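You operate a simulated robot arm through the tools that you are given. There is no shell and no other tool.

You are at the controls of a simulated robot arm. One attempt, no reset.

Task
Scrub the crust off the spare drum's end plate, then grease the plate's middle.
Fine: purple brush for the crust; yellow brush and hinge tin after; both brushes back. Set down upright: purple brush, yellow brush. A coat counts when it lies all over at full strength: go over it till it gets no stronger. What is to be rubbed or washed off counts as gone when no trace of it is left.

It is judged by the outcome, as a careful person would: the job done as asked, and still so three seconds after it is handed in. It fails if anything else is knocked over, pushed out of place, dropped, spilled or broken.

Robot
A 6-joint arm with a two-finger gripper, fixed in place. Base frame: the origin is at the foot of the arm, x ahead of it, y to its left, z up; the work surface is at about z = 820. Units: mm, rad, N and s.
With the tool pointing down near the work surface it reaches from about 540 to 780 mm from the base axis. Its first joint turns from -2.897 to 2.897 rad. Payload 1.66 kg.
The tool frame sits at the grasp point between the pads (the TCP): z along the fingers, y along the line on which they close. The tips reach 16 mm beyond it. Largest opening 111 mm; the body of the gripper starts 104 mm behind the TCP.
Orientation is that of the tool frame in the base frame, as a unit quaternion [w, x, y, z]. With the fingers straight down and closing along the base's y, the tool's x points along the base's -x, its y along +y and its z along -z.

Tools
- The arm moves only by the tool play_rows. Its argument "commands" is a list of rows, each a list of 7 numbers: the turn, a rotation vector about the base's x, y, z in units of 60 degrees (1.0 is 60 degrees), then the shift along the base's x, y, z in units of 100 mm (1.0 is 100 mm), then the opening in per cent of the stroke, from 0 (shut) to 100 (fully open). In form: [[wx, wy, wz, dx, dy, dz, gripper], ...]. A call has 1 to 20 rows; each row is the pose to reach, as a shift and turn from the pose commanded when the call began. A call with a number of a shift or a turn outside -1 to 1 is refused whole. Rows are played at 5 a second. More than 50 mm and 0.15 rad between two rows, or a gripper value outside its range, and nothing of the call is played. A pose out of reach is approached as far as the arm can. The call stops where the force on the tool passes 40 N (or 10 N more than at its start, if that is more) or the arm is blocked; 0.2 s more then pass. Each finger halts on what it meets, pressing with about 23 N; the grip force reading is that of the motor and also rises with nothing between the fingers. The clock runs only during rows and for 0.2 s after the last one: add rows that repeat a pose to give the fingers time. The reply holds the time, the measured pose of the TCP, the force on the tool along the base axes, the opening and the grip force, in the units named above and with some noise, with the torque about the TCP (base axes, N m) and any sound that the robot's microphone picked up.
- Cameras (640 x 400 px; columns grow to the right, rows downward): "scene" is fixed at [212.4, -648.3, 1604.8]; the picture's right is [0.87, -0.50, 0.00], its down [-0.40, -0.70, -0.59] and it looks along [0.29, 0.51, -0.81] (base axes); focal length 290 px, centre (320, 200). "wrist" rides on the gripper at [70, 13, -143] in the tool frame; the picture's right is [-0.19, 0.98, 0.00], its down [-0.87, -0.17, -0.47] and it looks along [-0.46, -0.09, 0.88] (tool axes); focal length 230 px, centre (320, 200). There is no depth. A picture from a camera that has moved, and an enlarged one, comes with that camera's place and axes in the base frame and with its lens. The place of the scene camera against the robot may be out by one fixed shift of up to 18 mm in any direction.
- snapshot(camera): a new picture of that camera. It takes no simulated time.
- lift_body(by): slides the trunk up (or, below 0, down) by that many mm; the arm rides with it, the base frame stays. It gives what a move gives, with no picture.
- enlarge(camera, box): a new picture of the part [left, top, right, bottom] of that camera's present view, enlarged. It takes no simulated time.
- close_job(): hands the job in; it is judged then, once.

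Nothing tells you positions but the pictures and the camera data. Unless the task says otherwise, let go and move clear before handing in.

The tools are called after "Emit:" as name(argument=value, ...) on one line, values as JSON. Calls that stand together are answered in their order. play_rows: Moves the arm, as the interface text tells. Its arguments: {"type":"object","properties":{"commands":{"type":"array","items":{"type":"array","items":{"type":"number"}}}},"required":["commands"]} The other tools are called the same way: lift_body (by) slides the trunk up or down; snapshot (camera) takes a picture; enlarge (camera, box) takes an enlarged picture of a part of a camera's view; close_job () hands the job in.

At the start:

```text
clock: 0.0
tool_pos: [320.0, -320.3, 1332.3]
tcp_rot: [0.0, 0.0, 1.0, 0.0]
force: [0.6, 0.3, 0.3]
torque: [-0.02, 0.0, 0.02]
opening: 110.8
grasp_force: 0.0
trunk travel left (down, up): [-275.0, 315.0]
```

scene: 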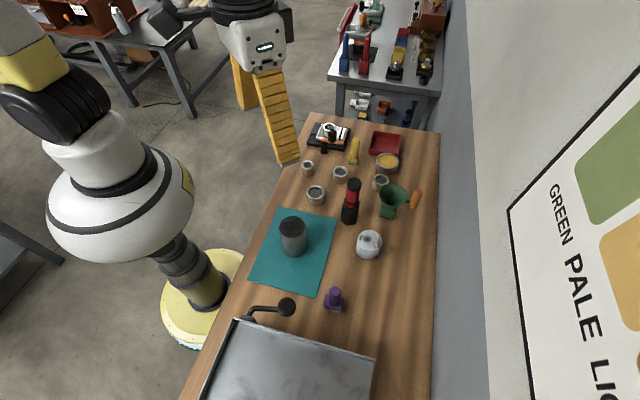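
wrist: 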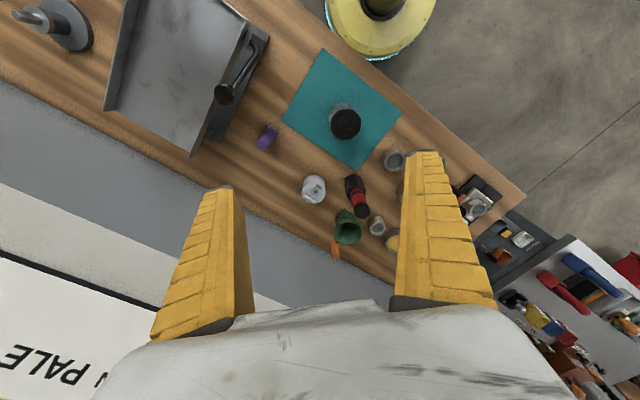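

I see a bench with a drum on a teal mat, a purple brush near the vice or tray, a yellow brush further up, and several tins. I'll look closer before moving.

Emit:
enlarge(camera="scene", box=[240, 190, 400, 320])

Emit:
enlarge(camera="scene", box=[290, 110, 440, 220])

Emit:
enlarge(camera="wrist", box=[240, 40, 420, 170])

Emit:
enlarge(camera="wrist", box=[290, 140, 520, 280])

```text
3.08 times, centred on (320, 255) of scene
camera zoom: at [212.4, -648.3, 1604.8], right [0.87, -0.5, 0.0], down [-0.4, -0.7, -0.59], along [0.29, 0.51, -0.81], focal length 893 px, centre (320, 31)
```

zoom: 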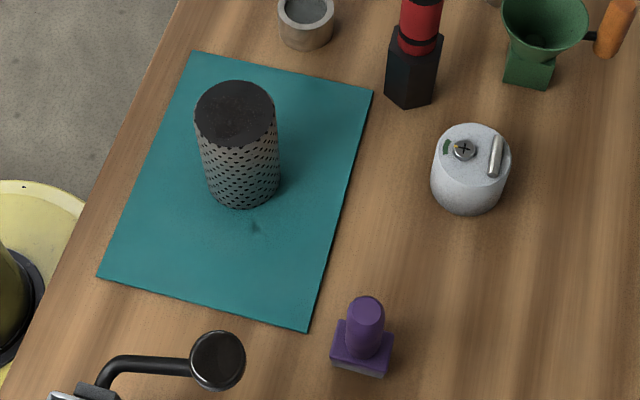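

```text
3.64 times, centred on (365, 165) of scene
camera zoom: at [212.4, -648.3, 1604.8], right [0.87, -0.5, 0.0], down [-0.4, -0.7, -0.59], along [0.29, 0.51, -0.81], focal length 1056 px, centre (156, 327)
```

zoom: 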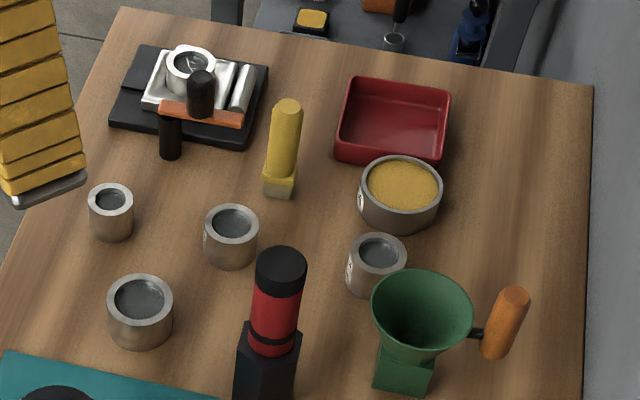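

```text
3.08 times, centred on (330, 105) of wrist
camera zoom: at [250.5, -306.5, 1475.1], right [0.19, 0.98, 0.0], down [0.87, -0.17, 0.47], along [0.46, -0.09, -0.88], focal length 708 px, centre (289, 492)
```

zoom: 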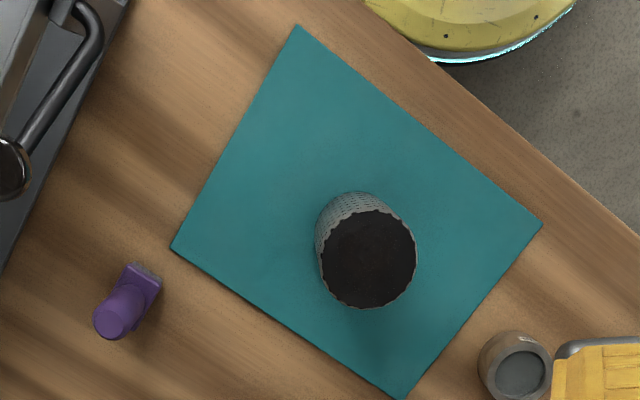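

```text
2.78 times, centred on (405, 210) of wrist
camera zoom: at [250.5, -306.5, 1475.1], right [0.19, 0.98, 0.0], down [0.87, -0.17, 0.47], along [0.46, -0.09, -0.88], focal length 640 px, centre (84, 172)
```

zoom: 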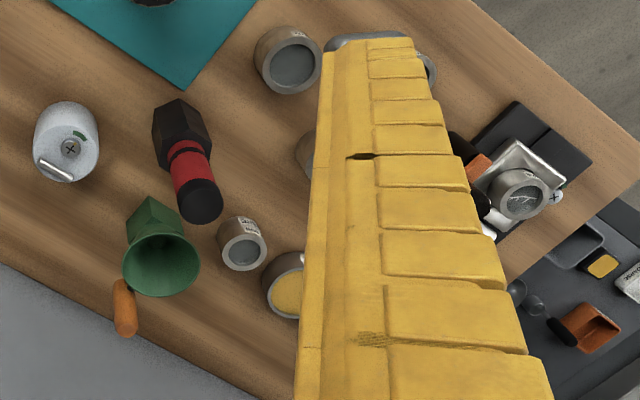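

I'll zoom in on the tins to find the hinge label, and look at the drum's end plate.

Emit:
enlarge(camera="scene", box=[295, 155, 330, 210])

Emit:
enlarge(camera="scene", box=[330, 140, 402, 195])

Emit:
enlarge(camera="scene", box=[270, 205, 320, 265])

Emit:
enlarge(camera="wrist", box=[320, 95, 370, 145])

Emit:
enlarge(camera="wrist", box=[360, 140, 410, 260])

Emit:
enlarge(camera="scene", box=[300, 115, 360, 160])

```text
7.27 times, centred on (312, 182) of scene
camera zoom: at [212.4, -648.3, 1604.8], right [0.87, -0.5, 0.0], down [-0.4, -0.7, -0.59], along [0.29, 0.51, -0.81], focal length 2112 px, centre (374, 327)
```

zoom: 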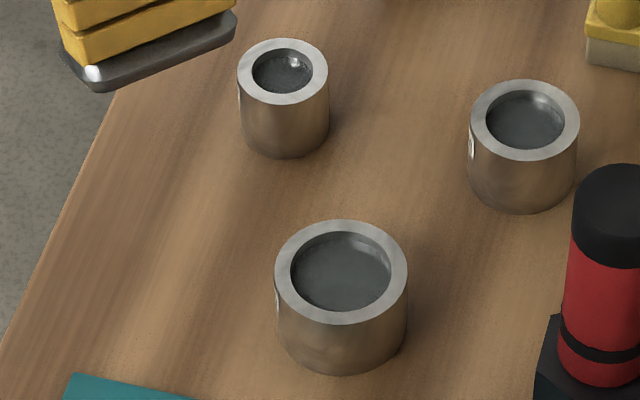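

```text
7.27 times, centred on (366, 168) of scene
camera zoom: at [212.4, -648.3, 1604.8], right [0.87, -0.5, 0.0], down [-0.4, -0.7, -0.59], along [0.29, 0.51, -0.81], focal length 2112 px, centre (-14, 436)
```

zoom: 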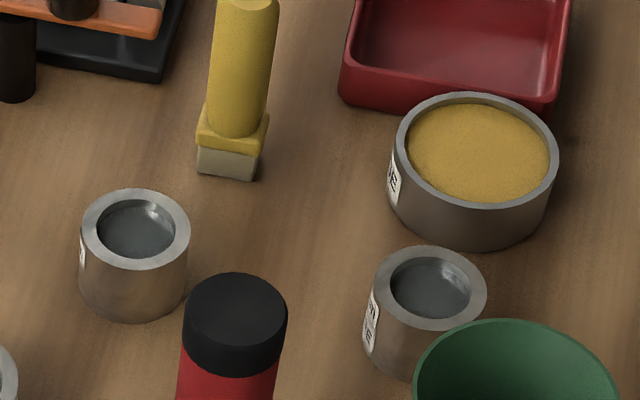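

```text
6.67 times, centred on (295, 235) of scene
camera zoom: at [212.4, -648.3, 1604.8], right [0.87, -0.5, 0.0], down [-0.4, -0.7, -0.59], along [0.29, 0.51, -0.81], focal length 1936 px, centre (487, -33)
```

zoom: 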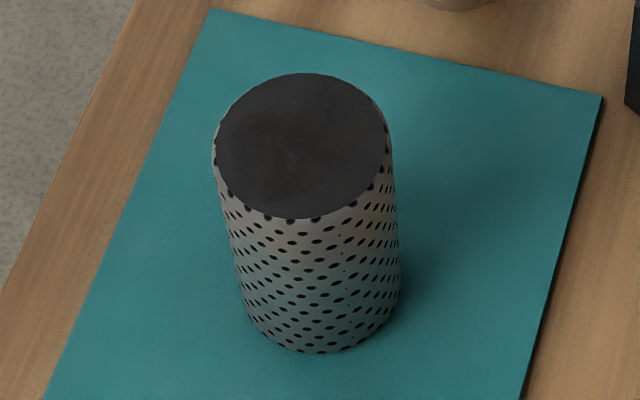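

```text
8.00 times, centred on (345, 120) of wrist
camera zoom: at [250.5, -306.5, 1475.1], right [0.19, 0.98, 0.0], down [0.87, -0.17, 0.47], along [0.46, -0.09, -0.88], focal length 1841 px, centre (120, 840)
```

zoom: 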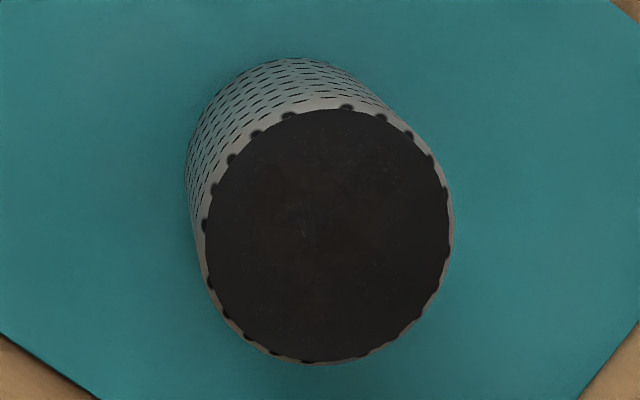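

```text
3.33 times, centred on (385, 200) of wrist
camera zoom: at [250.5, -306.5, 1475.1], right [0.19, 0.98, 0.0], down [0.87, -0.17, 0.47], along [0.46, -0.09, -0.88], focal length 767 px, centre (103, 200)
```

zoom: 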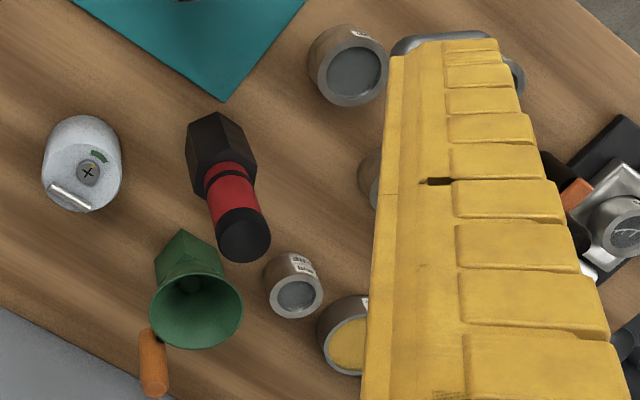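

```text
8.89 times, centred on (330, 138) of scene
camera zoom: at [212.4, -648.3, 1604.8], right [0.87, -0.5, 0.0], down [-0.4, -0.7, -0.59], along [0.29, 0.51, -0.81], focal length 2581 px, centre (231, 756)
```

zoom: 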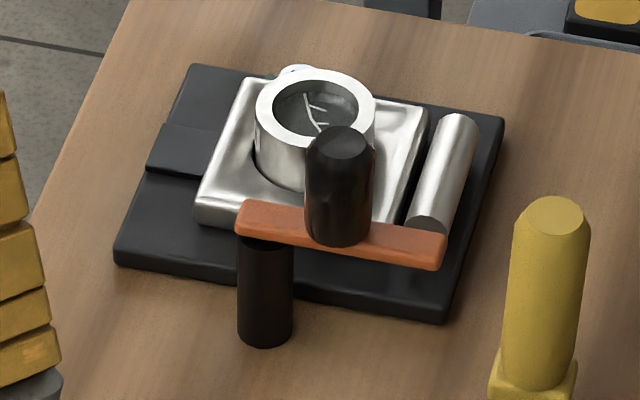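

The plate is dark with crust. I need to read the tin labels, which face the arm's foot, so I'll swing the wrist camera round toward them at a safe height.

Emit:
play_rows(commands=[[0, -0.1, 0, 0.1, 0.3, -0.2, 100], [0, -0.2, 0, 0.2, 0.6, -0.4, 100], [0, -0.25, 0, 0.33, 1.0, -0.77, 100]])

Emit:
play_rows(commands=[[0, -0.1, 0, 0.1, 0.3, -0.2, 100], [0, -0.2, 0, 0.2, 0.6, -0.4, 100], [0, -0.25, 0, 0.33, 1.0, -0.77, 100]])

Emit:
play_rows(commands=[[0, 0, 0, 0.1, 0.3, -0.2, 100], [0, 0, 0, 0.2, 0.6, -0.4, 100], [0, 0, 0, 0.33, 1.0, -0.77, 100], [0, 0, 0, 0.33, 1.0, -0.77, 100]])

Emit:
snapshot(camera="wrist")

```text
refused: row 3 steps farther than a row can; nothing moved
```

```text
refused: row 3 steps farther than a row can; nothing moved
```

```text
refused: row 3 steps farther than a row can; nothing moved
```

```text
taken
camera wrist: at [250.5, -306.5, 1475.1], right [0.19, 0.98, 0.0], down [0.87, -0.17, 0.47], along [0.46, -0.09, -0.88], focal length 230 px, centre (320, 200)
```

wrist: 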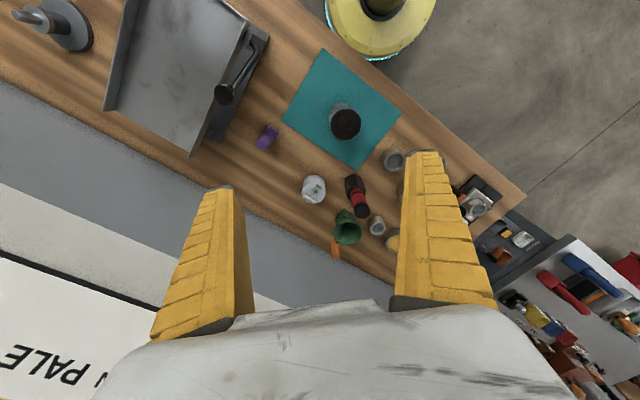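

Nothing moved because my last rows stepped too far. I'll repeat the same swing in even steps.

Emit:
play_rows(commands=[[0, -0.08, 0, 0.11, 0.33, -0.25, 100], [0, -0.17, 0, 0.22, 0.66, -0.5, 100], [0, -0.25, 0, 0.33, 1.0, -0.75, 100]])

Emit:
play_rows(commands=[[0, -0.08, 0, 0.11, 0.33, -0.25, 100], [0, -0.17, 0, 0.22, 0.66, -0.5, 100], [0, -0.25, 0, 0.33, 1.0, -0.75, 100]])

Emit:
play_rows(commands=[[0, 0, 0, 0.11, 0.33, -0.25, 100], [0, 0, 0, 0.22, 0.66, -0.5, 100], [0, 0, 0, 0.33, 1.0, -0.75, 100], [0, 0, 0, 0.33, 1.0, -0.75, 100]])

Emit:
snapshot(camera="wrist")

```text
clock: 0.8
tool_pos: [361.8, -224.4, 1258.4]
tcp_rot: [0.132, -0.001, 0.991, 0.0]
force: [0.0, 0.3, 0.4]
torque: [-0.03, 0.0, 0.0]
opening: 111.1
grasp_force: 0.0
trunk travel left (down, up): [-275.0, 315.0]
```

```text
clock: 1.6
tool_pos: [385.9, -122.7, 1183.5]
tcp_rot: [0.259, 0.002, 0.966, -0.001]
force: [0.0, 0.4, 1.1]
torque: [-0.06, 0.02, -0.06]
opening: 110.9
grasp_force: 0.1
trunk travel left (down, up): [-275.0, 315.0]
```

```text
clock: 2.6
tool_pos: [416.5, -20.7, 1108.1]
tcp_rot: [0.259, 0.0, 0.966, 0.0]
force: [0.2, -0.1, -0.8]
torque: [0.0, 0.0, 0.0]
opening: 110.9
grasp_force: 0.1
trunk travel left (down, up): [-275.0, 315.0]
```

```text
taken
camera wrist: at [285.6, -6.7, 1197.0], right [0.16, 0.98, 0.1], down [0.51, -0.17, 0.84], along [0.84, -0.09, -0.53], focal length 230 px, centre (320, 200)
```

wrist: 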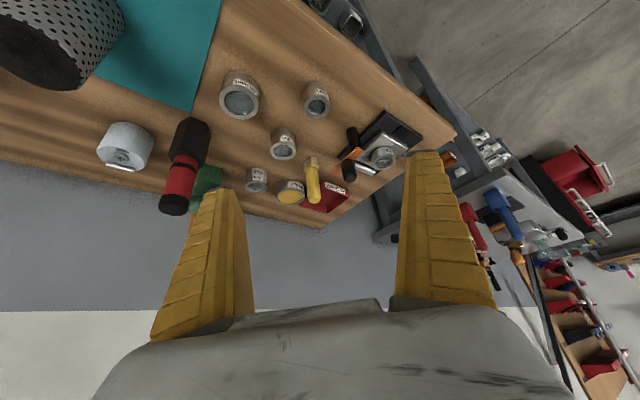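

Good: the labels now face the camera, though upside down. I'll enlarge each one.

Emit:
enlarge(camera="wrist", box=[215, 65, 265, 125])

Emit:
enlarge(camera="wrist", box=[300, 75, 335, 120])

Emit:
enlarge(camera="wrist", box=[265, 120, 300, 165])

Emit:
enlarge(camera="wrist", box=[240, 150, 310, 210])

Emit:
enlarge(camera="wrist", box=[330, 110, 420, 180])

Emit:
enlarge(camera="wrist", box=[290, 140, 360, 215])

```text
6.67 times, centred on (240, 95) of wrist
camera zoom: at [285.6, -6.7, 1197.0], right [0.16, 0.98, 0.1], down [0.51, -0.17, 0.84], along [0.84, -0.09, -0.53], focal length 1534 px, centre (853, 900)
```

zoom: 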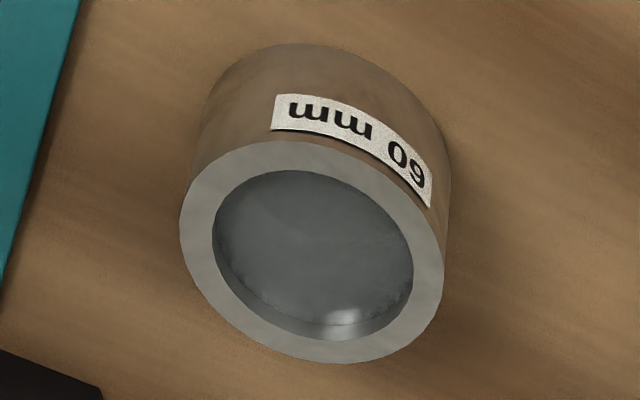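

```text
8.89 times, centred on (318, 98) of wrist
camera zoom: at [285.6, -6.7, 1197.0], right [0.16, 0.98, 0.1], down [0.51, -0.17, 0.84], along [0.84, -0.09, -0.53], focal length 2045 px, centre (342, 1111)
```

zoom: 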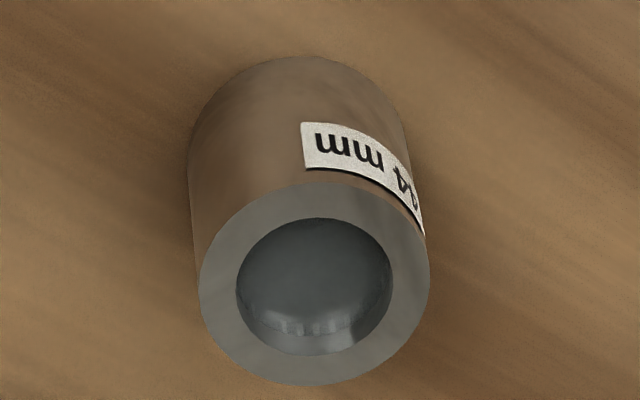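

```text
8.89 times, centred on (282, 142) of wrist
camera zoom: at [285.6, -6.7, 1197.0], right [0.16, 0.98, 0.1], down [0.51, -0.17, 0.84], along [0.84, -0.09, -0.53], focal length 2045 px, centre (653, 711)
```

zoom: 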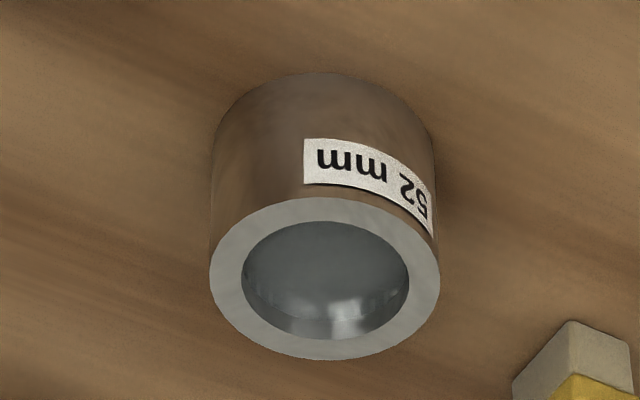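

```text
6.67 times, centred on (275, 180) of wrist
camera zoom: at [285.6, -6.7, 1197.0], right [0.16, 0.98, 0.1], down [0.51, -0.17, 0.84], along [0.84, -0.09, -0.53], focal length 1534 px, centre (620, 333)
```

zoom: 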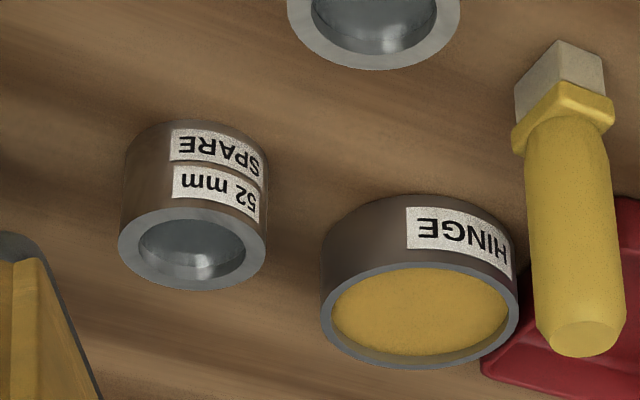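

```text
5.71 times, centred on (375, 145) of wrist
camera zoom: at [285.6, -6.7, 1197.0], right [0.16, 0.98, 0.1], down [0.51, -0.17, 0.84], along [0.84, -0.09, -0.53], focal length 1315 px, centre (6, 514)
```

zoom: 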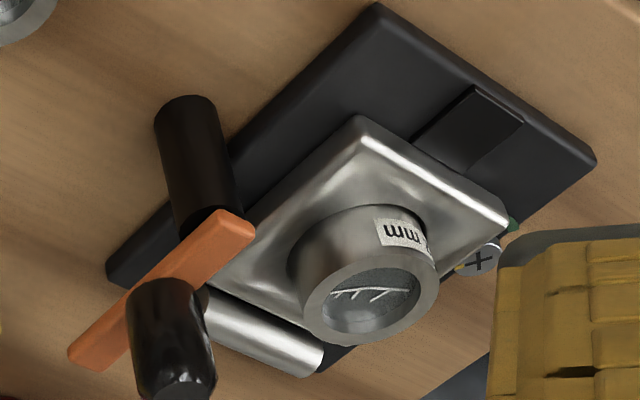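

```text
5.33 times, centred on (325, 178) of wrist
camera zoom: at [285.6, -6.7, 1197.0], right [0.16, 0.98, 0.1], down [0.51, -0.17, 0.84], along [0.84, -0.09, -0.53], focal length 1227 px, centre (293, 320)
```

zoom: 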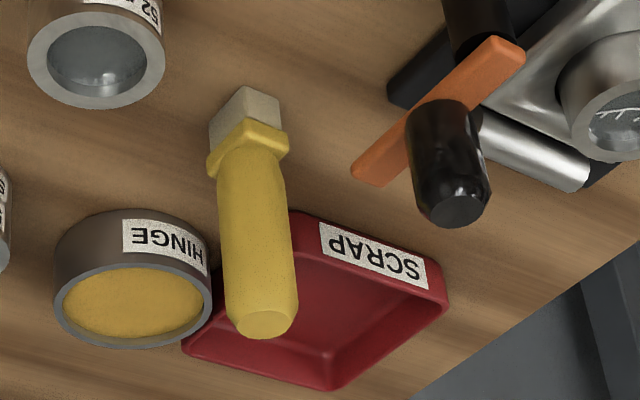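

Labels read: the yellow-grease tin at roughly (770, -150) is HINGE, the others are "44/52/60 mm" cups, and the perforated cylinder on the mat is the spare drum. Next I'll go back and take a close look at the purple brush from above.

Emit:
play_rows(commands=[[0, 0.13, 0, -0.1, -0.35, 0.1, 100], [0, 0.26, 0, -0.2, -0.7, 0.1, 100], [0, 0.38, 0, -0.35, -1.0, 0.1, 100], [0, 0.5, 0, -0.45, -1.0, 0.1, 100]])

Emit:
play_rows(commands=[[0, 0, 0, -0.1, -0.45, 0, 100], [0, 0, 0, -0.2, -0.9, 0, 100], [0, 0, 0, -0.3, -1.0, 0, 100]])

Emit:
play_rows(commands=[[0, 0, 0, -0.1, -0.45, 0, 100], [0, 0, 0, -0.2, -0.9, 0, 100], [0, 0, 0, -0.3, -1.0, 0, 100]])

Emit:
play_rows(commands=[[0, 0, 0, -0.1, -0.45, -0.1, 100], [0, 0, 0, -0.2, -0.9, -0.2, 100], [0, 0, 0, -0.3, -1.0, -0.5, 100], [0, 0, 0, -0.3, -1.0, -0.8, 100], [0, 0, 0, -0.3, -1.0, -0.8, 100]])

Emit:
snapshot(camera="wrist")

```text
clock: 3.6
tool_pos: [372.2, -121.2, 1116.2]
tcp_rot: [-0.001, 0.0, 1.0, 0.001]
force: [-0.3, -0.1, 0.1]
torque: [0.03, -0.02, 0.0]
opening: 110.9
grasp_force: 0.1
trunk travel left (down, up): [-275.0, 315.0]
```

```text
clock: 4.4
tool_pos: [342.0, -220.6, 1117.4]
tcp_rot: [0.0, -0.001, 1.0, 0.0]
force: [0.4, 0.0, -0.2]
torque: [0.0, -0.05, 0.01]
opening: 110.8
grasp_force: 0.0
trunk travel left (down, up): [-275.0, 315.0]
```

```text
clock: 5.2
tool_pos: [314.7, -319.4, 1118.2]
tcp_rot: [0.0, -0.001, 1.0, 0.0]
force: [-0.2, 0.1, 0.8]
torque: [-0.01, -0.02, 0.02]
opening: 110.5
grasp_force: 0.0
trunk travel left (down, up): [-275.0, 315.0]
```

```text
clock: 6.4
tool_pos: [284.0, -417.6, 1036.0]
tcp_rot: [-0.001, -0.001, 1.0, 0.0]
force: [-1.1, -0.7, -0.2]
torque: [-0.05, 0.01, -0.02]
opening: 111.0
grasp_force: 0.0
trunk travel left (down, up): [-275.0, 315.0]
```

```text
taken
camera wrist: at [214.5, -404.3, 1179.1], right [0.19, 0.98, 0.0], down [0.87, -0.17, 0.47], along [0.46, -0.09, -0.88], focal length 230 px, centre (320, 200)
```

wrist: 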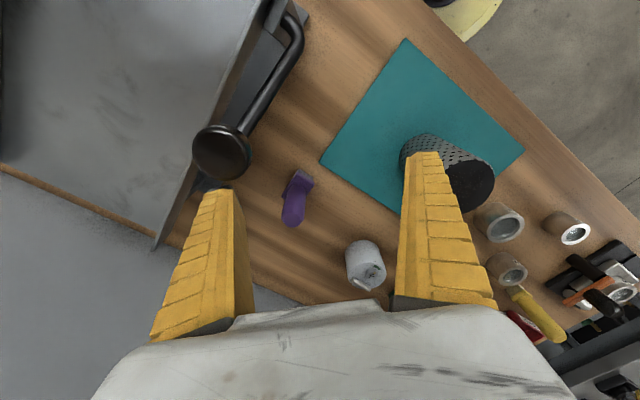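

The arm reaches here fine. I'll enlarge the purple brush, the lever ball near it, and the drum to measure them.

Emit:
enlarge(camera="wrist", box=[255, 150, 345, 240])

Emit:
enlarge(camera="wrist", box=[390, 110, 510, 220])

Emit:
enlarge(camera="scene", box=[230, 270, 370, 360])

```text
4.44 times, centred on (300, 195) of wrist
camera zoom: at [214.5, -404.3, 1179.1], right [0.19, 0.98, 0.0], down [0.87, -0.17, 0.47], along [0.46, -0.09, -0.88], focal length 1022 px, centre (409, 222)
```

zoom: 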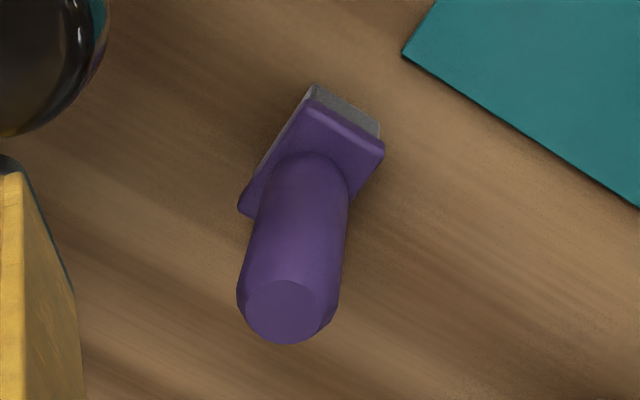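

```text
3.64 times, centred on (450, 165) of wrist
camera zoom: at [214.5, -404.3, 1179.1], right [0.19, 0.98, 0.0], down [0.87, -0.17, 0.47], along [0.46, -0.09, -0.88], focal length 837 px, centre (-153, 327)
```

zoom: 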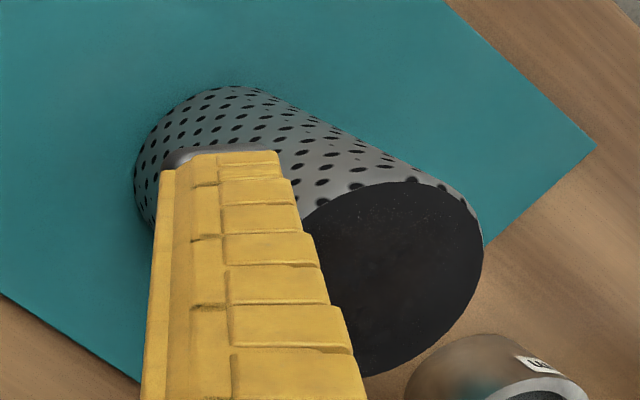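

```text
4.44 times, centred on (300, 315) of scene
camera zoom: at [212.4, -648.3, 1604.8], right [0.87, -0.5, 0.0], down [-0.4, -0.7, -0.59], along [0.29, 0.51, -0.81], focal length 1290 px, centre (409, -311)
```

zoom: 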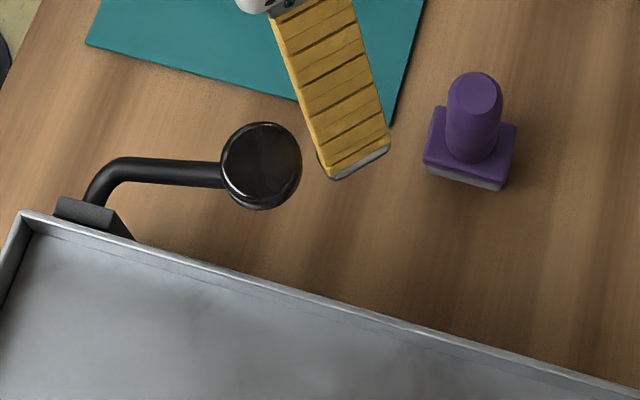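

The purple brush axis is near (365, -469) with the handle top at about z = 930. The lever ball is near (244, -474, 1034), close to my left finger, so I'll move away from it first. Then I'll yaw 45° and hover over the brush.

Emit:
play_rows(commands=[[0, 0, 0, 0.35, 0.1, 0.1, 100], [0, 0, 0, 0.7, 0.1, 0.1, 100], [0, 0, -0.13, 0.81, 0, 0.1, 100], [0, 0, -0.26, 0.81, -0.1, 0.1, 100], [0, 0, -0.39, 0.81, -0.2, 0.1, 100], [0, 0, -0.52, 0.81, -0.3, 0, 100], [0, 0, -0.64, 0.81, -0.4, -0.1, 100], [0, 0, -0.75, 0.81, -0.51, -0.2, 100], [0, 0, -0.75, 0.81, -0.51, -0.36, 100], [0, 0, -0.75, 0.81, -0.51, -0.36, 100]])

Emit:
snapshot(camera="wrist")

Emit:
enlarge(camera="wrist", box=[270, 100, 370, 210])

Emit:
enlarge(camera="scene", box=[230, 220, 430, 360])

```text
clock: 8.6
tool_pos: [365.4, -472.5, 1002.2]
tcp_rot: [0.0, 0.383, 0.924, 0.0]
force: [0.8, 0.9, -1.0]
torque: [-0.03, 0.04, 0.02]
opening: 110.8
grasp_force: 0.0
trunk travel left (down, up): [-275.0, 315.0]
```

```text
taken
camera wrist: at [325.9, -413.2, 1146.3], right [0.83, 0.56, 0.0], down [0.49, -0.73, 0.47], along [0.26, -0.39, -0.88], focal length 230 px, centre (320, 200)
```

wrist: 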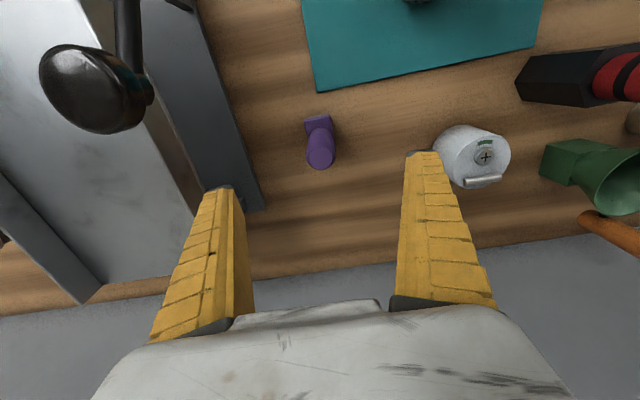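

```text
3.64 times, centred on (320, 155) of wrist
camera zoom: at [325.9, -413.2, 1146.3], right [0.83, 0.56, 0.0], down [0.49, -0.73, 0.47], along [0.26, -0.39, -0.88], focal length 837 px, centre (320, 364)
```

zoom: 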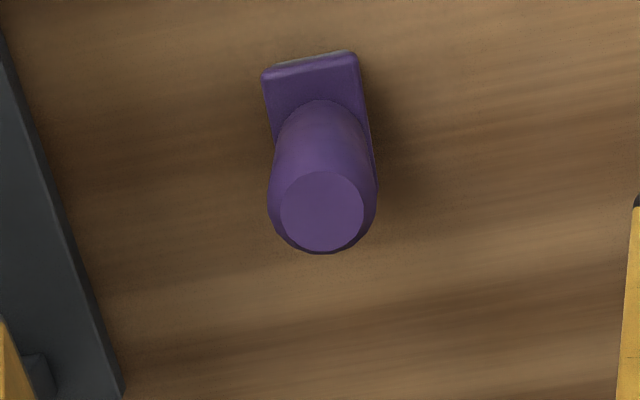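

```text
2.86 times, centred on (330, 290) of scene
camera zoom: at [212.4, -648.3, 1604.8], right [0.87, -0.5, 0.0], down [-0.4, -0.7, -0.59], along [0.29, 0.51, -0.81], focal length 830 px, centre (291, -57)
```

zoom: 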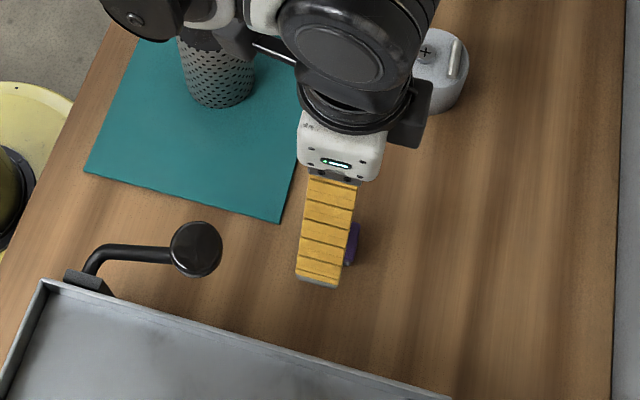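

The brush axis is right under the gripper, within about 2 mm, and the tray wall is clear. I'll descend around the handle with the fingers partly closed.

Emit:
play_rows(commands=[[0, 0, 0, 0, 0.02, -0.1, 65], [0, 0, 0, 0, 0.02, -0.3, 65], [0, 0, 0, 0, 0.02, -0.5, 65], [0, 0, 0, 0, 0.02, -0.7, 65], [0, 0, 0, 0, 0.02, -0.85, 65], [0, 0, 0, 0, 0.02, -1.0, 65], [0, 0, 0, 0, 0.02, -1.0, 65]])

Emit:
snapshot(camera="wrist")

Emit:
enlarge(camera="scene", box=[270, 240, 390, 340])

```text
clock: 10.2
tool_pos: [365.9, -470.1, 902.0]
tcp_rot: [-0.001, 0.383, 0.924, 0.0]
force: [0.4, 0.2, 0.1]
torque: [-0.01, 0.04, 0.01]
opening: 73.9
grasp_force: 1.1
trunk travel left (down, up): [-275.0, 315.0]
```

```text
taken
camera wrist: at [326.9, -410.1, 1045.4], right [0.83, 0.56, 0.0], down [0.49, -0.73, 0.47], along [0.26, -0.39, -0.88], focal length 230 px, centre (320, 200)
```

wrist: 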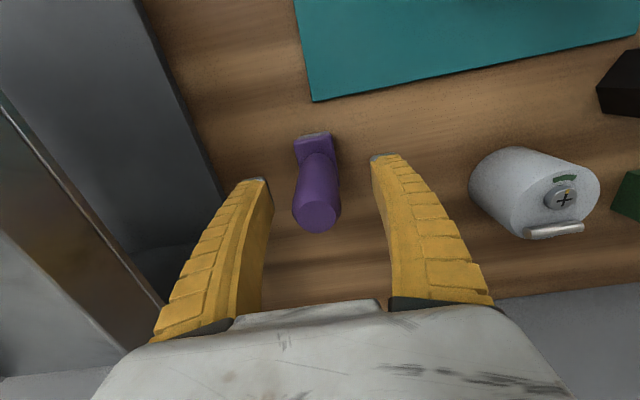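

```text
4.00 times, centred on (330, 290) of scene
camera zoom: at [212.4, -648.3, 1604.8], right [0.87, -0.5, 0.0], down [-0.4, -0.7, -0.59], along [0.29, 0.51, -0.81], focal length 1161 px, centre (280, -160)
```

zoom: 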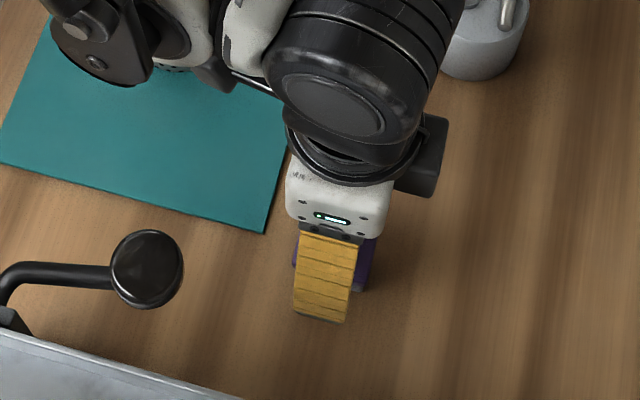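

The handle is centred between the fingers. Before the last 12 mm down I'll check that the forearm clears the drum.

Emit:
enlarge(camera="scene", box=[200, 130, 420, 300])

```text
2.35 times, centred on (310, 215) of scene
camera zoom: at [212.4, -648.3, 1604.8], right [0.87, -0.5, 0.0], down [-0.4, -0.7, -0.59], along [0.29, 0.51, -0.81], focal length 683 px, centre (344, 165)
```

zoom: 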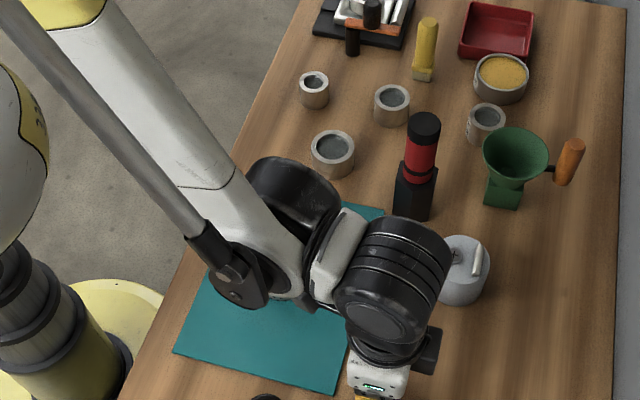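

The wrist joints are well above the drum. I'll go down the last bit and grip the purple handle.

Emit:
play_rows(commands=[[0, 0, 0, 0, 0, -0.06, 65], [0, 0, 0, 0, 0, -0.12, 65], [0, 0, 0, 0, 0, -0.12, 45], [0, 0, 0, 0, 0, -0.12, 25], [0, 0, 0, 0, 0, -0.12, 10], [0, 0, 0, 0, 0, -0.12, 0], [0, 0, 0, 0, 0, -0.12, 0], [0, 0, 0, 0, 0, -0.12, 0]])

Emit:
snapshot(camera="wrist")

```text
clock: 12.0
tool_pos: [365.7, -469.7, 891.1]
tcp_rot: [-0.001, 0.382, 0.924, 0.0]
force: [-1.6, 1.2, 2.6]
torque: [0.18, 0.14, 0.05]
opening: 25.8
grasp_force: 23.7
trunk travel left (down, up): [-275.0, 315.0]
```

```text
taken
camera wrist: at [326.2, -409.7, 1033.2], right [0.83, 0.56, 0.0], down [0.49, -0.73, 0.47], along [0.26, -0.39, -0.88], focal length 230 px, centre (320, 200)
```

wrist: 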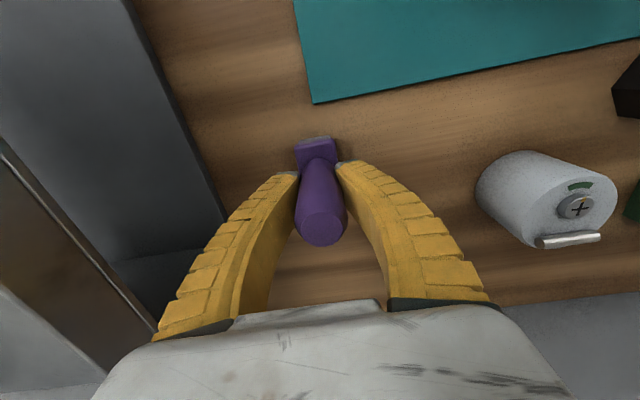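

I have the purple brush, with its bottom 70 mm below the TCP. I'll lift it straight up, move partway toward the drum, and take a picture of the plate.

Emit:
play_rows(commands=[[0, 0, 0, 0, 0, 0.1, 0], [0, 0, 0, 0, 0, 0.3, 0], [0, 0, 0, 0, 0, 0.6, 0], [0, 0, 0, 0, 0, 1.0, 0]])

Emit:
play_rows(commands=[[0, 0, 0, 0, 0.1, 0.3, 0], [0, 0, 0, 0, 0.3, 0.6, 0], [0, 0, 0, 0, 0.6, 0.9, 0], [0, 0, 0, 0, 0.8, 1.0, 0], [0, 0, 0, 0, 0.8, 1.0, 0]])

Emit:
snapshot(camera="wrist")

Emit:
enlarge(camera="wrist", box=[270, 0, 430, 100])

Emit:
snapshot(camera="scene")

```text
clock: 13.0
tool_pos: [366.2, -469.3, 986.4]
tcp_rot: [0.0, 0.383, 0.924, 0.0]
force: [0.3, 0.5, -1.4]
torque: [0.01, -0.01, -0.01]
opening: 24.1
grasp_force: 23.3
trunk travel left (down, up): [-275.0, 315.0]
```

```text
clock: 14.2
tool_pos: [367.3, -391.2, 1087.0]
tcp_rot: [0.0, 0.382, 0.924, 0.0]
force: [0.1, 1.0, -2.8]
torque: [0.03, -0.03, -0.01]
opening: 23.8
grasp_force: 23.3
trunk travel left (down, up): [-275.0, 315.0]
```

```text
taken
camera wrist: at [327.5, -331.9, 1230.7], right [0.83, 0.56, 0.0], down [0.49, -0.73, 0.47], along [0.26, -0.39, -0.88], focal length 230 px, centre (320, 200)
```

wrist: 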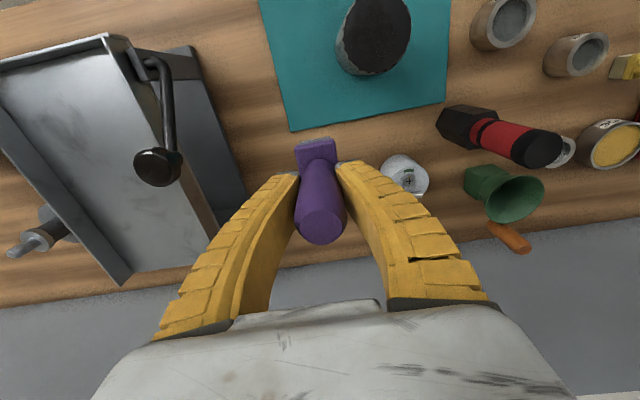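

```text
4.00 times, centred on (350, 50) of wrist
camera zoom: at [327.5, -331.9, 1230.7], right [0.83, 0.56, 0.0], down [0.49, -0.73, 0.47], along [0.26, -0.39, -0.88], focal length 920 px, centre (200, 800)
```

zoom: 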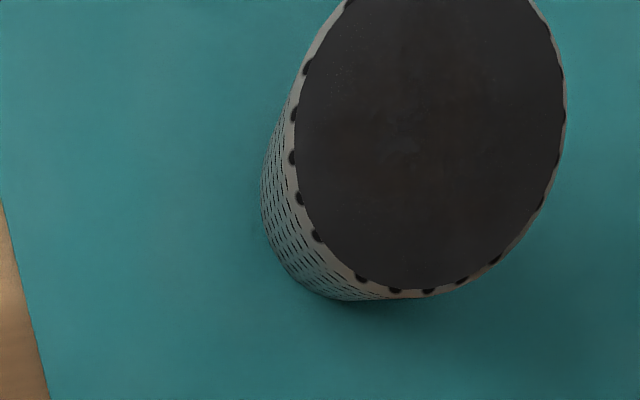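

```text
taken
```

scene: 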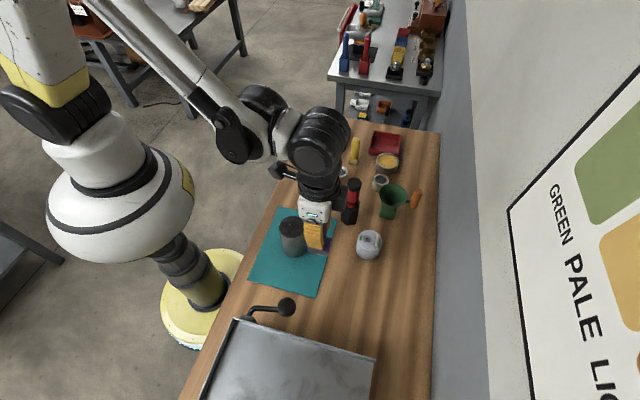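

The plate's centre works out at about (352, -266) with a radius of 34 and its top near z = 947. I'll move above it and come down gently to find contact.

Emit:
play_rows(commands=[[0, 0, 0, -0.05, 0.3, 0, 0], [0, 0, 0, -0.1, 0.6, 0, 0], [0, 0, 0, -0.13, 0.85, -0.05, 0], [0, 0, 0, -0.15, 1.0, -0.2, 0]])

Emit:
play_rows(commands=[[0, 0, 0, 0, 0.12, -0.05, 0], [0, 0, 0, 0, 0.25, -0.1, 0], [0, 0, 0, 0, 0.25, -0.2, 0], [0, 0, 0, 0, 0.25, -0.28, 0], [0, 0, 0, 0, 0.25, -0.28, 0]])

Emit:
enlarge(camera="scene", box=[240, 170, 370, 300])

Emit:
snapshot(camera="wrist")

```text
clock: 15.2
tool_pos: [350.6, -289.3, 1067.7]
tcp_rot: [0.0, 0.382, 0.924, -0.001]
force: [0.6, 0.3, -0.9]
torque: [0.01, 0.01, -0.02]
opening: 23.8
grasp_force: 23.0
trunk travel left (down, up): [-275.0, 315.0]
```

```text
clock: 16.4
tool_pos: [347.7, -264.9, 1039.4]
tcp_rot: [0.0, 0.383, 0.924, 0.0]
force: [-0.1, -0.3, -1.3]
torque: [-0.02, -0.01, 0.03]
opening: 23.4
grasp_force: 23.1
trunk travel left (down, up): [-275.0, 315.0]
```

```text
3.08 times, centred on (305, 235) of scene
camera zoom: at [212.4, -648.3, 1604.8], right [0.87, -0.5, 0.0], down [-0.4, -0.7, -0.59], along [0.29, 0.51, -0.81], focal length 893 px, centre (366, 92)
```

zoom: 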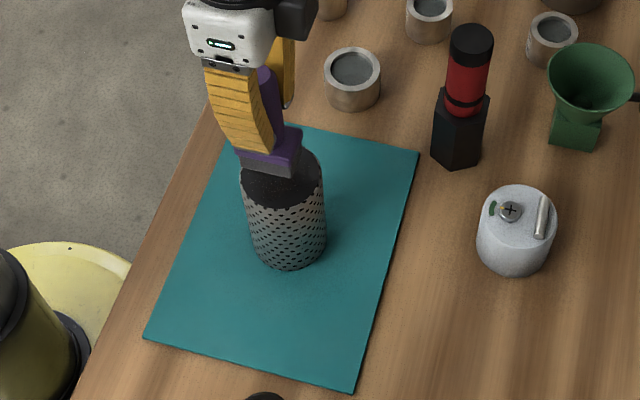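

```text
taken
camera wrist: at [309.3, -204.6, 1183.3], right [0.83, 0.56, 0.0], down [0.49, -0.73, 0.47], along [0.26, -0.39, -0.88], focal length 230 px, centre (320, 200)
```

wrist: 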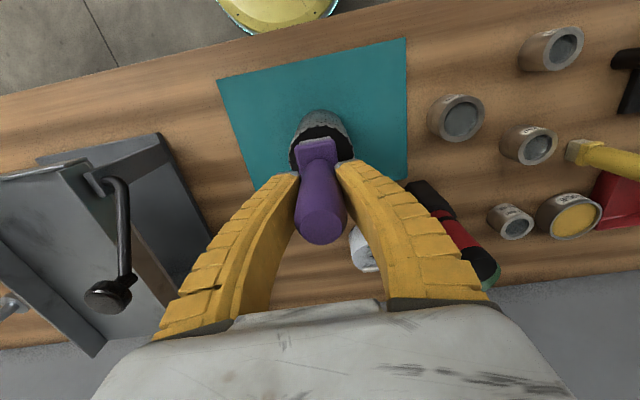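

The brush hovers about 20 mm over the plate. I'll lower it in small steps, watching the force.

Emit:
play_rows(commands=[[0, 0, 0, 0.02, 0, -0.06, 0], [0, 0, 0, 0.02, 0, -0.12, 0], [0, 0, 0, 0.02, 0, -0.15, 0], [0, 0, 0, 0.02, 0, -0.15, 0]])

Emit:
play_rows(commands=[[0, 0, 0, 0, 0, -0.03, 0], [0, 0, 0, 0, 0, -0.03, 0]])

Emit:
play_rows(commands=[[0, 0, 0, 0, 0, -0.03, 0], [0, 0, 0, 0, 0, -0.03, 0]])

```text
clock: 17.4
tool_pos: [352.6, -264.6, 1025.2]
tcp_rot: [0.0, 0.382, 0.924, -0.001]
force: [-0.6, -0.5, -1.1]
torque: [-0.01, 0.01, 0.03]
opening: 23.4
grasp_force: 22.7
trunk travel left (down, up): [-275.0, 315.0]
```

```text
clock: 18.0
tool_pos: [351.3, -265.0, 1023.2]
tcp_rot: [0.0, 0.382, 0.924, 0.0]
force: [-0.2, -0.1, -1.1]
torque: [0.01, 0.0, 0.0]
opening: 23.2
grasp_force: 23.3
trunk travel left (down, up): [-275.0, 315.0]
```

```text
clock: 18.6
tool_pos: [351.6, -264.8, 1019.1]
tcp_rot: [0.0, 0.383, 0.924, 0.0]
force: [-0.1, 0.2, -1.3]
torque: [0.03, -0.03, -0.03]
opening: 23.4
grasp_force: 23.4
trunk travel left (down, up): [-275.0, 315.0]
```

Emit:
play_rows(commands=[[0, 0, 0, 0, 0, -0.02, 0], [0, 0, 0, 0, 0, -0.02, 0]])

Emit:
play_rows(commands=[[0, 0, 0, 0, 0, -0.02, 0], [0, 0, 0, 0, 0, -0.02, 0]])

Emit:
enlarge(camera="scene", box=[260, 190, 340, 270])

```text
clock: 19.2
tool_pos: [352.8, -263.8, 1017.6]
tcp_rot: [0.0, 0.383, 0.924, 0.0]
force: [0.1, 0.1, -1.7]
torque: [-0.02, 0.05, -0.04]
opening: 23.2
grasp_force: 22.9
trunk travel left (down, up): [-275.0, 315.0]
```

```text
clock: 19.8
tool_pos: [351.9, -263.9, 1016.6]
tcp_rot: [0.0, 0.383, 0.924, 0.0]
force: [1.1, -1.1, 5.0]
torque: [0.1, -0.02, -0.06]
opening: 23.2
grasp_force: 23.1
trunk travel left (down, up): [-275.0, 315.0]
```

```text
5.00 times, centred on (300, 230) of scene
camera zoom: at [212.4, -648.3, 1604.8], right [0.87, -0.5, 0.0], down [-0.4, -0.7, -0.59], along [0.29, 0.51, -0.81], focal length 1452 px, centre (420, 50)
```

zoom: 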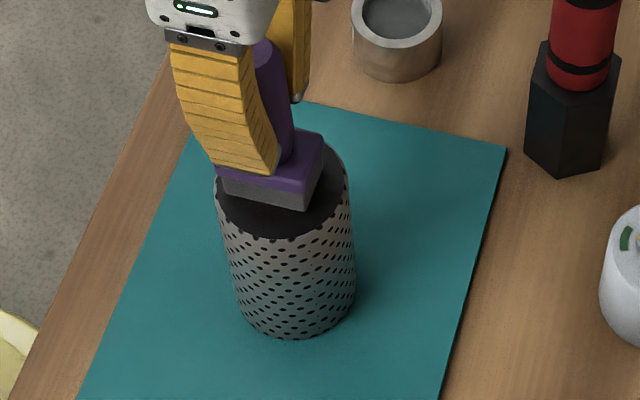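

Contact at about 6 N. The brush may sit a little off-centre in the view, so I'll zoom in to compare it with the plate.

Emit:
enlarge(camera="scene", box=[275, 205, 315, 245])

Emit:
enlarge(camera="wrist", box=[270, 90, 370, 260])

```text
10.00 times, centred on (295, 225) of scene
camera zoom: at [212.4, -648.3, 1604.8], right [0.87, -0.5, 0.0], down [-0.4, -0.7, -0.59], along [0.29, 0.51, -0.81], focal length 2904 px, centre (570, -50)
```

zoom: 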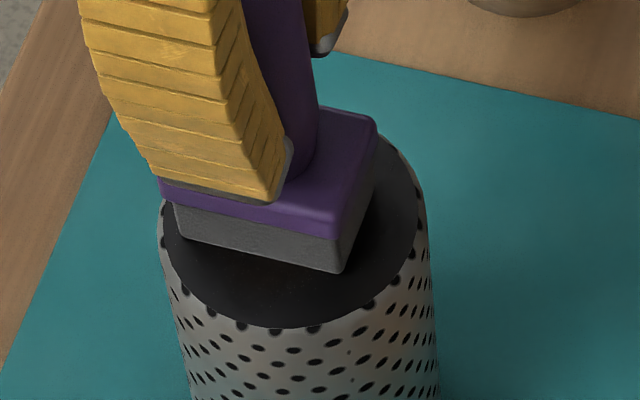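

```text
2.35 times, centred on (320, 175) of wrist
camera zoom: at [311.0, -204.8, 1159.2], right [0.83, 0.56, 0.0], down [0.49, -0.73, 0.47], along [0.26, -0.39, -0.88], focal length 541 px, centre (320, 259)
```

zoom: 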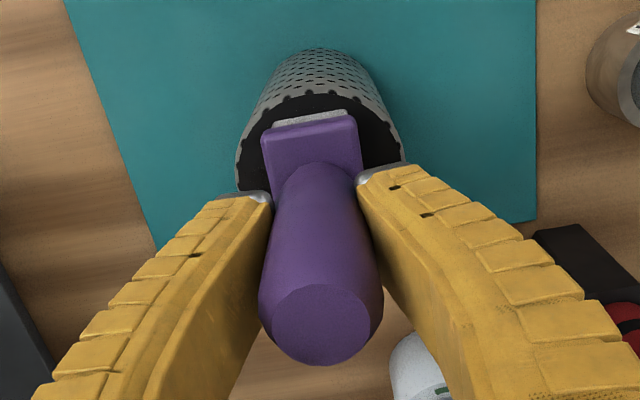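

The brush is only about 3 mm off the plate's centre, now taken as (354, -267). I'll start with a gentle test scrub sideways across the plate.

Emit:
play_rows(commands=[[0, 0, 0, 0.02, -0.03, 0, 0], [0, 0, 0, 0.07, 0.02, 0, 0], [0, 0, 0, 0.12, 0.07, 0, 0], [0, 0, 0, 0.15, 0.1, 0, 0], [0, 0, 0, 0.09, 0.04, 0, 0], [0, 0, 0, 0.02, -0.03, 0, 0], [0, 0, 0, -0.03, -0.08, 0, 0], [0, 0, 0, -0.08, -0.13, 0, 0], [0, 0, 0, -0.11, -0.16, 0, 0], [0, 0, 0, -0.05, -0.1, 0, 0], [0, 0, 0, 0.02, -0.03, 0, 0], [0, 0, 0, 0.02, -0.03, 0, 0]])

Emit:
enlarge(camera="scene", box=[265, 195, 325, 260])

Emit:
enlarge(camera="wrist", box=[270, 90, 370, 260])

```text
clock: 22.4
tool_pos: [354.6, -267.4, 1016.7]
tcp_rot: [0.0, 0.382, 0.924, 0.0]
force: [-1.4, -1.2, 4.0]
torque: [0.06, 0.15, 0.07]
opening: 23.0
grasp_force: 23.0
trunk travel left (down, up): [-275.0, 315.0]
```

```text
6.15 times, centred on (295, 228) of scene
camera zoom: at [212.4, -648.3, 1604.8], right [0.87, -0.5, 0.0], down [-0.4, -0.7, -0.59], along [0.29, 0.51, -0.81], focal length 1787 px, centre (474, 31)
```

zoom: 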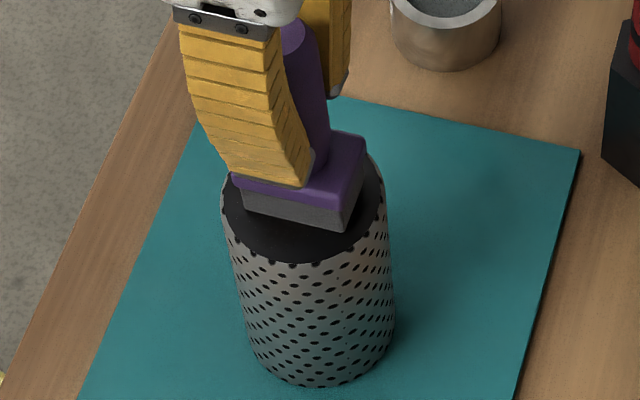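

```text
2.35 times, centred on (320, 175) of wrist
camera zoom: at [314.7, -208.0, 1159.3], right [0.83, 0.56, 0.0], down [0.49, -0.73, 0.47], along [0.26, -0.39, -0.88], focal length 541 px, centre (320, 259)
```

zoom: 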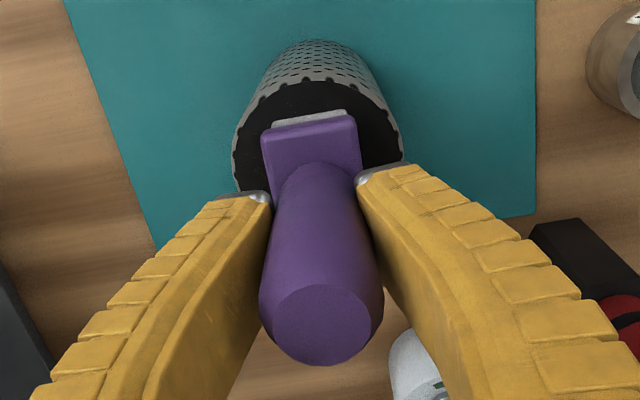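

The drum hasn't moved and the grip holds. I'll do fuller strokes covering both sides of the plate.

Emit:
play_rows(commands=[[0, 0, 0, 0.07, -0.07, 0, 0], [0, 0, 0, 0.13, -0.01, 0, 0], [0, 0, 0, 0.2, 0.06, 0, 0], [0, 0, 0, 0.13, -0.01, 0, 0], [0, 0, 0, 0.07, -0.07, 0, 0], [0, 0, 0, 0.0, -0.14, 0, 0], [0, 0, 0, -0.06, -0.2, 0, 0], [0, 0, 0, 0.0, -0.14, 0, 0], [0, 0, 0, 0.07, -0.07, 0, 0], [0, 0, 0, 0, 0, 0, 0], [0, 0, 0, -0.07, 0.07, 0, 0], [0, 0, 0, -0.01, 0.13, 0, 0], [0, 0, 0, 0.06, 0.2, 0, 0], [0, 0, 0, -0.01, 0.13, 0, 0], [0, 0, 0, -0.07, 0.07, 0, 0], [0, 0, 0, -0.14, 0, 0, 0], [0, 0, 0, -0.2, -0.06, 0, 0], [0, 0, 0, -0.14, 0, 0, 0], [0, 0, 0, -0.07, 0.07, 0, 0], [0, 0, 0, 0, 0, 0, 0]])

Emit:
play_rows(commands=[[0, 0, 0, 0, 0, 0.1, 0], [0, 0, 0, 0, 0, 0.3, 0], [0, 0, 0, 0.1, -0.1, 0.5, 0], [0, 0, 0, 0.3, -0.4, 0.6, 0], [0, 0, 0, 0.4, -0.75, 0.7, 0], [0, 0, 0, 0.4, -1.0, 0.7, 0], [0, 0, 0, 0.4, -1.0, 0.7, 0]])

Emit:
enlarge(camera="scene", box=[265, 195, 325, 260])

Emit:
snapshot(camera="wrist")

```text
clock: 26.6
tool_pos: [355.0, -270.0, 1016.0]
tcp_rot: [0.0, 0.383, 0.924, 0.0]
force: [0.1, -0.6, -2.4]
torque: [0.0, 0.01, 0.02]
opening: 24.2
grasp_force: 23.0
trunk travel left (down, up): [-275.0, 315.0]
```

```text
clock: 28.2
tool_pos: [393.9, -369.3, 1084.1]
tcp_rot: [0.0, 0.382, 0.924, 0.0]
force: [-0.4, 0.6, -1.9]
torque: [0.01, 0.01, 0.02]
opening: 24.3
grasp_force: 23.0
trunk travel left (down, up): [-275.0, 315.0]
```

```text
6.15 times, centred on (295, 228) of scene
camera zoom: at [212.4, -648.3, 1604.8], right [0.87, -0.5, 0.0], down [-0.4, -0.7, -0.59], along [0.29, 0.51, -0.81], focal length 1787 px, centre (474, 31)
```

zoom: 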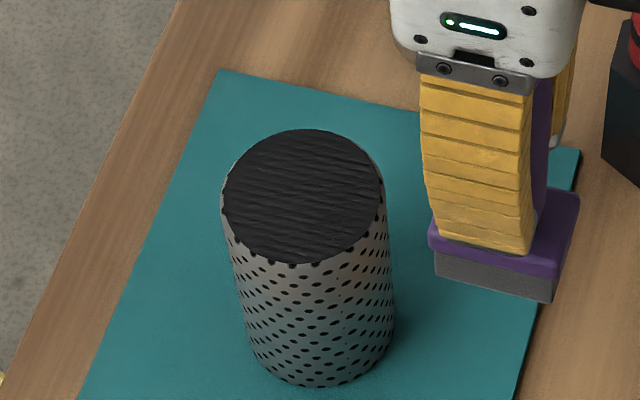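

```text
taken
camera wrist: at [354.8, -309.6, 1228.0], right [0.83, 0.56, 0.0], down [0.49, -0.73, 0.47], along [0.26, -0.39, -0.88], focal length 230 px, centre (320, 200)
```

wrist: 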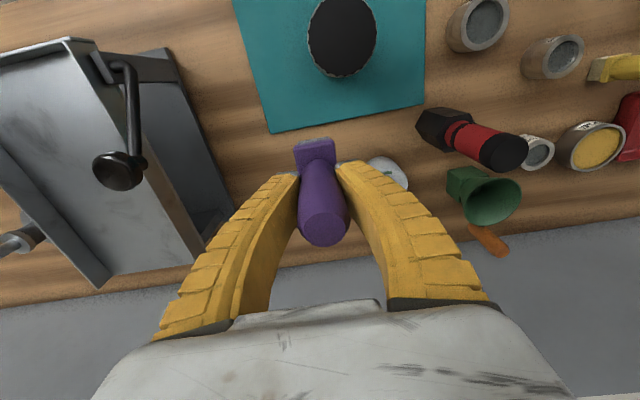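

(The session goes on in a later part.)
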